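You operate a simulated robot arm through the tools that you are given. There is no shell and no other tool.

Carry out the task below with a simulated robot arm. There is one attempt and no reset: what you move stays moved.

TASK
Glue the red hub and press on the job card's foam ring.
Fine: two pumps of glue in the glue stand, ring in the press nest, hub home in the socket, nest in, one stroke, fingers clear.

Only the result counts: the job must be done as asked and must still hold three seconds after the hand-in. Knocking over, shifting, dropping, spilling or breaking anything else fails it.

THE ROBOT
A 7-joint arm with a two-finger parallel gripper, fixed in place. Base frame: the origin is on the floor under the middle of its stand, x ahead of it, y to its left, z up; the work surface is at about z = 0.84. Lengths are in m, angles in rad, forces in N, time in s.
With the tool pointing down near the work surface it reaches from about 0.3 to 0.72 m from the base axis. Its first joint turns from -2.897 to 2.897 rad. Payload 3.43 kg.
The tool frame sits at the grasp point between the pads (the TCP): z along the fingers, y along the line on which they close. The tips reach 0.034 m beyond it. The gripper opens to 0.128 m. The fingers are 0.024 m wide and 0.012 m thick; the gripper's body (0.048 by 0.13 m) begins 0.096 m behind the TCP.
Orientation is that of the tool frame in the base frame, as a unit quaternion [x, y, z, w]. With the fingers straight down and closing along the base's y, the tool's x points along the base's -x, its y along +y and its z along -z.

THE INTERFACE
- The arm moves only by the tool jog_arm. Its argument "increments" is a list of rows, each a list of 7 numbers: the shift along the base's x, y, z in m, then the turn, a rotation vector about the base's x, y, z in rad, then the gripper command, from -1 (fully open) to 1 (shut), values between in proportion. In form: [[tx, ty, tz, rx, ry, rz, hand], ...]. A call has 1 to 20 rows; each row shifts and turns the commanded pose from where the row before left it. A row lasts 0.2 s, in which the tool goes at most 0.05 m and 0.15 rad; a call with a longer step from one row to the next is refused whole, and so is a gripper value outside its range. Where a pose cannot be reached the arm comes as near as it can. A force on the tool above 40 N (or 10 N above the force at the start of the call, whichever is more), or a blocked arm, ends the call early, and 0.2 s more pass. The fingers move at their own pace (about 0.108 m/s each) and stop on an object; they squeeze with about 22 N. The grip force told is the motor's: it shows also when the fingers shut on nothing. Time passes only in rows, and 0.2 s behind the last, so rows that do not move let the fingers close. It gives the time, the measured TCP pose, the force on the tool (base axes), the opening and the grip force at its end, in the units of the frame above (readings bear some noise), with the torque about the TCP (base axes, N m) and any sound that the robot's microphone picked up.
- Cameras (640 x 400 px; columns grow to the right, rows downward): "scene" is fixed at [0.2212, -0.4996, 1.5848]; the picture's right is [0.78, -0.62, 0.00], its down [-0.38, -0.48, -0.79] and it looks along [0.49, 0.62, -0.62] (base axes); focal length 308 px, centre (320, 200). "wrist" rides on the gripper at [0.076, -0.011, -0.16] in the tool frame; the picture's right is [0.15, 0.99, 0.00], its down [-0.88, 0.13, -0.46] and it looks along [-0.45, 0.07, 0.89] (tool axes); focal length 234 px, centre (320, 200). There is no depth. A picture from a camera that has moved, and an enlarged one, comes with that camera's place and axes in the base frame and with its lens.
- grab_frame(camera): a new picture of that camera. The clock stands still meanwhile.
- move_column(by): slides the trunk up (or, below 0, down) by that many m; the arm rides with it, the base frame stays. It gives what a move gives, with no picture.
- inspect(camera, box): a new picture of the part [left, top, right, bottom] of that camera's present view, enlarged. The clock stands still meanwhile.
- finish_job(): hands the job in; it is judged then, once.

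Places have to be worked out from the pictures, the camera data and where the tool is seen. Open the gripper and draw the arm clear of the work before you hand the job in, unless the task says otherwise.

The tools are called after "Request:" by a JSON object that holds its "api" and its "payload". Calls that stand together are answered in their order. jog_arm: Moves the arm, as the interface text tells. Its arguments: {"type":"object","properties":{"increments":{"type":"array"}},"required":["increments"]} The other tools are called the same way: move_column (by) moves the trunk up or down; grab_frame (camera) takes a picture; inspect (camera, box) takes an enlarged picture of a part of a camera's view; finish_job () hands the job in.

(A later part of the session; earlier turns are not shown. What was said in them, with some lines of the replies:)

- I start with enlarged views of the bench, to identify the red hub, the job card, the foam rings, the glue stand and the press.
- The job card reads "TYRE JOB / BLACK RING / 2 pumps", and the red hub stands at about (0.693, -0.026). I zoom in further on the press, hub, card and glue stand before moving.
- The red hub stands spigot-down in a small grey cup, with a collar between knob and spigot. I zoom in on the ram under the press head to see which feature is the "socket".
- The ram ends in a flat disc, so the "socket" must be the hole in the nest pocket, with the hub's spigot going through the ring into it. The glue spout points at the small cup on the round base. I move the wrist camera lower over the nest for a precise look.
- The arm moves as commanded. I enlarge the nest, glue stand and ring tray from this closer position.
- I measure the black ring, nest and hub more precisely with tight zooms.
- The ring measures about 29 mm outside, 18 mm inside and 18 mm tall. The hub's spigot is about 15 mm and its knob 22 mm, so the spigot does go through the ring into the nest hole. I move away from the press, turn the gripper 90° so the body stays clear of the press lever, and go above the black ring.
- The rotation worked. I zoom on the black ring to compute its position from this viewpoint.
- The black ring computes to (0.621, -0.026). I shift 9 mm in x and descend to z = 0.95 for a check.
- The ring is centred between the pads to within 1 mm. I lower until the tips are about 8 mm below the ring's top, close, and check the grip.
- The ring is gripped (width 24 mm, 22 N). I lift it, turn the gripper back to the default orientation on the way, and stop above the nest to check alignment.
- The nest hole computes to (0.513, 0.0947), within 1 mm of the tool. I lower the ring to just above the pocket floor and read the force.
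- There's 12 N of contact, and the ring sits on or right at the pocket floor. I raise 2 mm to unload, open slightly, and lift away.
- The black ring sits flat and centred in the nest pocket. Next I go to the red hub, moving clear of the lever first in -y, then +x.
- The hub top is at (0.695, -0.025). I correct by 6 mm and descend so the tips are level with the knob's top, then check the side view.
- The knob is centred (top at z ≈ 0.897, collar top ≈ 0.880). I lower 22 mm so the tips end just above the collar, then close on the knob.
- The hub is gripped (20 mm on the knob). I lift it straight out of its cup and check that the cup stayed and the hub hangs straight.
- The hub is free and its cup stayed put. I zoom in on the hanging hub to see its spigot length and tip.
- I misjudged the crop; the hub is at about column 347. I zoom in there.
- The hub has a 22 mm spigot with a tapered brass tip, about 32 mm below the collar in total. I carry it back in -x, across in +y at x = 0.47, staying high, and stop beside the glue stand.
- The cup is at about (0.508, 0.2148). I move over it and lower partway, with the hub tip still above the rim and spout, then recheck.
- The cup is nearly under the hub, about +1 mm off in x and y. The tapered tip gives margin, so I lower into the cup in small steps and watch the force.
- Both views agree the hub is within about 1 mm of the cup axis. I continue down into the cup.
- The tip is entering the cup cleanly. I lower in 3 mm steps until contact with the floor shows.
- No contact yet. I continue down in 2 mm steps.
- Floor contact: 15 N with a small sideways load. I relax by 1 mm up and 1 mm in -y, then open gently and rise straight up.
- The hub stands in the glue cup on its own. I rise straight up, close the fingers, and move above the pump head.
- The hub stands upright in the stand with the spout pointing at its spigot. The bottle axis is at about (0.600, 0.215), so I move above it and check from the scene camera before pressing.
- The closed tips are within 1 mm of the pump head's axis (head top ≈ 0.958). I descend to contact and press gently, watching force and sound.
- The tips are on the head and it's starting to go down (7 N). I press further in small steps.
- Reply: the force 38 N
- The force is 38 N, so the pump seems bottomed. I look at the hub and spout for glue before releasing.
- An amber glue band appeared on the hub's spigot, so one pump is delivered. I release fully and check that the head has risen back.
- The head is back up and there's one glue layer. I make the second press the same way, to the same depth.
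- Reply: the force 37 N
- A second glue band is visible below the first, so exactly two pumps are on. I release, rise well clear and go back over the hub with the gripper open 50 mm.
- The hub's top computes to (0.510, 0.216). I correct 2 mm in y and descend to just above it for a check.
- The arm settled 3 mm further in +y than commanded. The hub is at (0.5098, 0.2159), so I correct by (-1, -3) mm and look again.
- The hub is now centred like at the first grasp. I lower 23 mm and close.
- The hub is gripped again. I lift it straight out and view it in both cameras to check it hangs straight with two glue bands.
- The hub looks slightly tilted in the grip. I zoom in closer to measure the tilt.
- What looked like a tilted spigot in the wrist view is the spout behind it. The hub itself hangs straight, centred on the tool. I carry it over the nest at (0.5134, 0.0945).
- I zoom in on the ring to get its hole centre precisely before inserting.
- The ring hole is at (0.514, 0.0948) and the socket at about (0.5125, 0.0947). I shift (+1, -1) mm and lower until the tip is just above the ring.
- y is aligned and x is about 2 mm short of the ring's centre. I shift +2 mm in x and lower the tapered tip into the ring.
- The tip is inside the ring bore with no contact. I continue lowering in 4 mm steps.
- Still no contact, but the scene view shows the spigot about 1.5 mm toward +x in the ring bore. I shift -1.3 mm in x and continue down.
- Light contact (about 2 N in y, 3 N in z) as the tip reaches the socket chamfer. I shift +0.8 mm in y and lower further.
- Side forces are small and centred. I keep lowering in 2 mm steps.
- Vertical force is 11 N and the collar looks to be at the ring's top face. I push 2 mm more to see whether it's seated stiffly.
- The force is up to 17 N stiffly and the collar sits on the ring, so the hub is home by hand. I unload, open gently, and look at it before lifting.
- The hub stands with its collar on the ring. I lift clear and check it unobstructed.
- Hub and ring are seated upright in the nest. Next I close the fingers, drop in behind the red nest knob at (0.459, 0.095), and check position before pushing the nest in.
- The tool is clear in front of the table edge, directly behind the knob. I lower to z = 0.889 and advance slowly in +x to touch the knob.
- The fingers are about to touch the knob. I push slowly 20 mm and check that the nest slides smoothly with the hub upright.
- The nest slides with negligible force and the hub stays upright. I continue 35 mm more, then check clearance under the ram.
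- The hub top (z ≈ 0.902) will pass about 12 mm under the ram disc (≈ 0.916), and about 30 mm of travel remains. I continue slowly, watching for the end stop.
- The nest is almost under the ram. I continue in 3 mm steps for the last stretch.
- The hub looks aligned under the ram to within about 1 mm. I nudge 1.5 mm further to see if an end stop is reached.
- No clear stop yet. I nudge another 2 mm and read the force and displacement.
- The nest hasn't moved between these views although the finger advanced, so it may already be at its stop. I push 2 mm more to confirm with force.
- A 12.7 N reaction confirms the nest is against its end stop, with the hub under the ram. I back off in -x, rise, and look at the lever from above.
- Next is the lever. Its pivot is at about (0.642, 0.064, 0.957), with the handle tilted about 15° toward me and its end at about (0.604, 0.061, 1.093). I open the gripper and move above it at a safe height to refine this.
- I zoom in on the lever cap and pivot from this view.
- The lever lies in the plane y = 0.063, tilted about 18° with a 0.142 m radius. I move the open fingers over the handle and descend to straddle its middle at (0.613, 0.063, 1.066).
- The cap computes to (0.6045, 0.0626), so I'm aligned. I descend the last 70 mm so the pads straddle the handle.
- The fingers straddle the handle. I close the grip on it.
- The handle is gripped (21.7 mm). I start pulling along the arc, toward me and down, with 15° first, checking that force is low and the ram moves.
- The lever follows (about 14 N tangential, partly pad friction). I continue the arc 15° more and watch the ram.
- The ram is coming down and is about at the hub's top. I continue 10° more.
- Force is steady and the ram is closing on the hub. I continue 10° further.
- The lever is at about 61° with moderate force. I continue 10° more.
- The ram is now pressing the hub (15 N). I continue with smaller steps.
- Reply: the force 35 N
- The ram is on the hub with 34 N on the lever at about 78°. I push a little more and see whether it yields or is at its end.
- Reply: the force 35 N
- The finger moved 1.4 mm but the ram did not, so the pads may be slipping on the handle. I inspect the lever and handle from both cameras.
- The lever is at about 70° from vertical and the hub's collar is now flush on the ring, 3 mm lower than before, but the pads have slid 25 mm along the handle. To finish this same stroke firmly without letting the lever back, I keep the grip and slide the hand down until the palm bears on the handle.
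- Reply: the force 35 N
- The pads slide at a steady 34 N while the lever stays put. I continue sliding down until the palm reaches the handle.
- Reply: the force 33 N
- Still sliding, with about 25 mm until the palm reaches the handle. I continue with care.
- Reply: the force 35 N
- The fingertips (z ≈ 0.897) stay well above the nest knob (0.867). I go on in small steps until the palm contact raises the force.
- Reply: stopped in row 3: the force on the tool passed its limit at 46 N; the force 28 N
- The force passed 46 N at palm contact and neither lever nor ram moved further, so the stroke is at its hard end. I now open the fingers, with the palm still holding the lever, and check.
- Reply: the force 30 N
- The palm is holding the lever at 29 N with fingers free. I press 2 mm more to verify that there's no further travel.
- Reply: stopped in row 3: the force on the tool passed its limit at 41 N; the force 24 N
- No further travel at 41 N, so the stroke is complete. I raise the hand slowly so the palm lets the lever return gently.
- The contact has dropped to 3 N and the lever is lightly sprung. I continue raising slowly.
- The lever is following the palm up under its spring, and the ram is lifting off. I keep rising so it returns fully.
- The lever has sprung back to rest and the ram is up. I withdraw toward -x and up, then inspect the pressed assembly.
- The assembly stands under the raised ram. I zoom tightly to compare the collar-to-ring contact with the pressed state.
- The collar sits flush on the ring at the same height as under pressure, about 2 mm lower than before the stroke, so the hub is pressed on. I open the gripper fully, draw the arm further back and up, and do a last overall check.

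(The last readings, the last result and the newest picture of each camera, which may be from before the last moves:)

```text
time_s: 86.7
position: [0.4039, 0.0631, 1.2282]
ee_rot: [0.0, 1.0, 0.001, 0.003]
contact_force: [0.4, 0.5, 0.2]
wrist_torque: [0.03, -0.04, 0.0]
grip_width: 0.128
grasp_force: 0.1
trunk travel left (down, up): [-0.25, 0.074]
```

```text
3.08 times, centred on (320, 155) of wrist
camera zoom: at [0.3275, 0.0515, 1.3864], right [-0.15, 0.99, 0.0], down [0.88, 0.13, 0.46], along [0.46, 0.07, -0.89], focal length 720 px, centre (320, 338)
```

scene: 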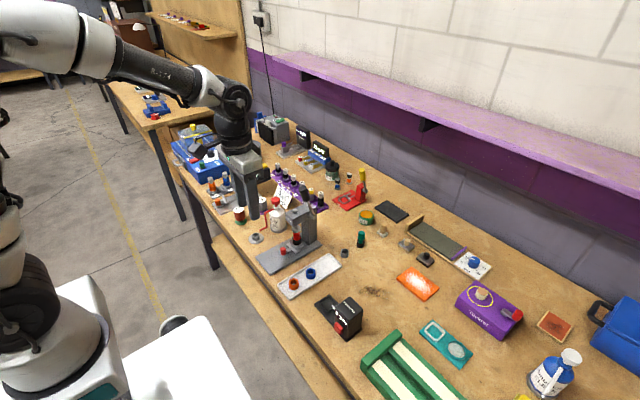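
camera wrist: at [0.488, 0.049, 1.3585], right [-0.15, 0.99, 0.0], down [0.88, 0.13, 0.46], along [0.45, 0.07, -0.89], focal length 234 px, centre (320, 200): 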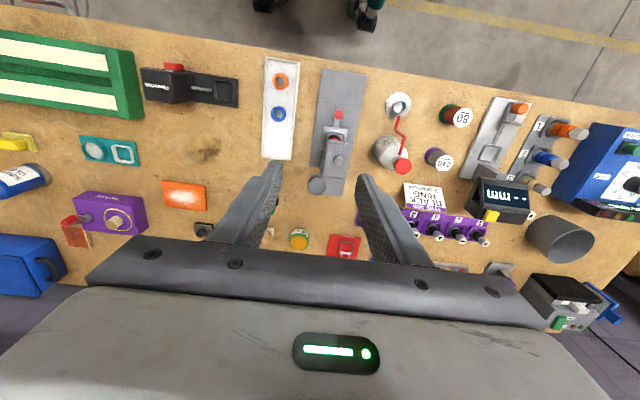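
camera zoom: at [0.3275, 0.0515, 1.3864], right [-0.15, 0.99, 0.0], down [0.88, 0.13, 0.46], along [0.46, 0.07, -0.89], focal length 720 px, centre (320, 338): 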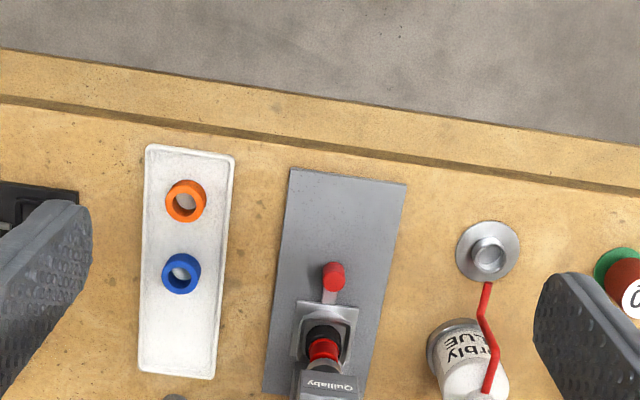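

The black ring is on the red hub in the nest, the nest is fully in, the lever is back up, the two glue pumps are done and the arm is clear. Nothing else has moved, so I hand the job in.

Request:
{"api": "finish_job", "payload": {}}

```text
The job is handed in.
```

I handed the job in. The red hub has two pumps of glue on it and the black foam ring from the job card is pressed on; I have no result back from the judging.

- **Glue:** I pumped twice with the hub standing in the glue stand. Two separate glue bands were visible on its spigot.
- **Ring and hub:** the black ring sits on the pocket floor of the press nest. The hub goes through it into the socket. The nest is pushed in against its end stop.
- **Stroke:** I pulled the lever through one stroke until it would not move further at over 40 N. The pads slipped on the handle partway down. I kept the lever pressed and finished the same stroke with the palm, so it was never let up in between. No sound or other signal confirmed that the press counted the stroke.
- **Result:** the hub went down about 2 mm in the stroke. Its collar is now flush on the ring and stayed there after the ram lifted.
- **Afterwards:** the lever sprang back to rest, the gripper is fully open, and the arm is clear of the press. In the last pictures nothing else on the bench looked moved or knocked over.
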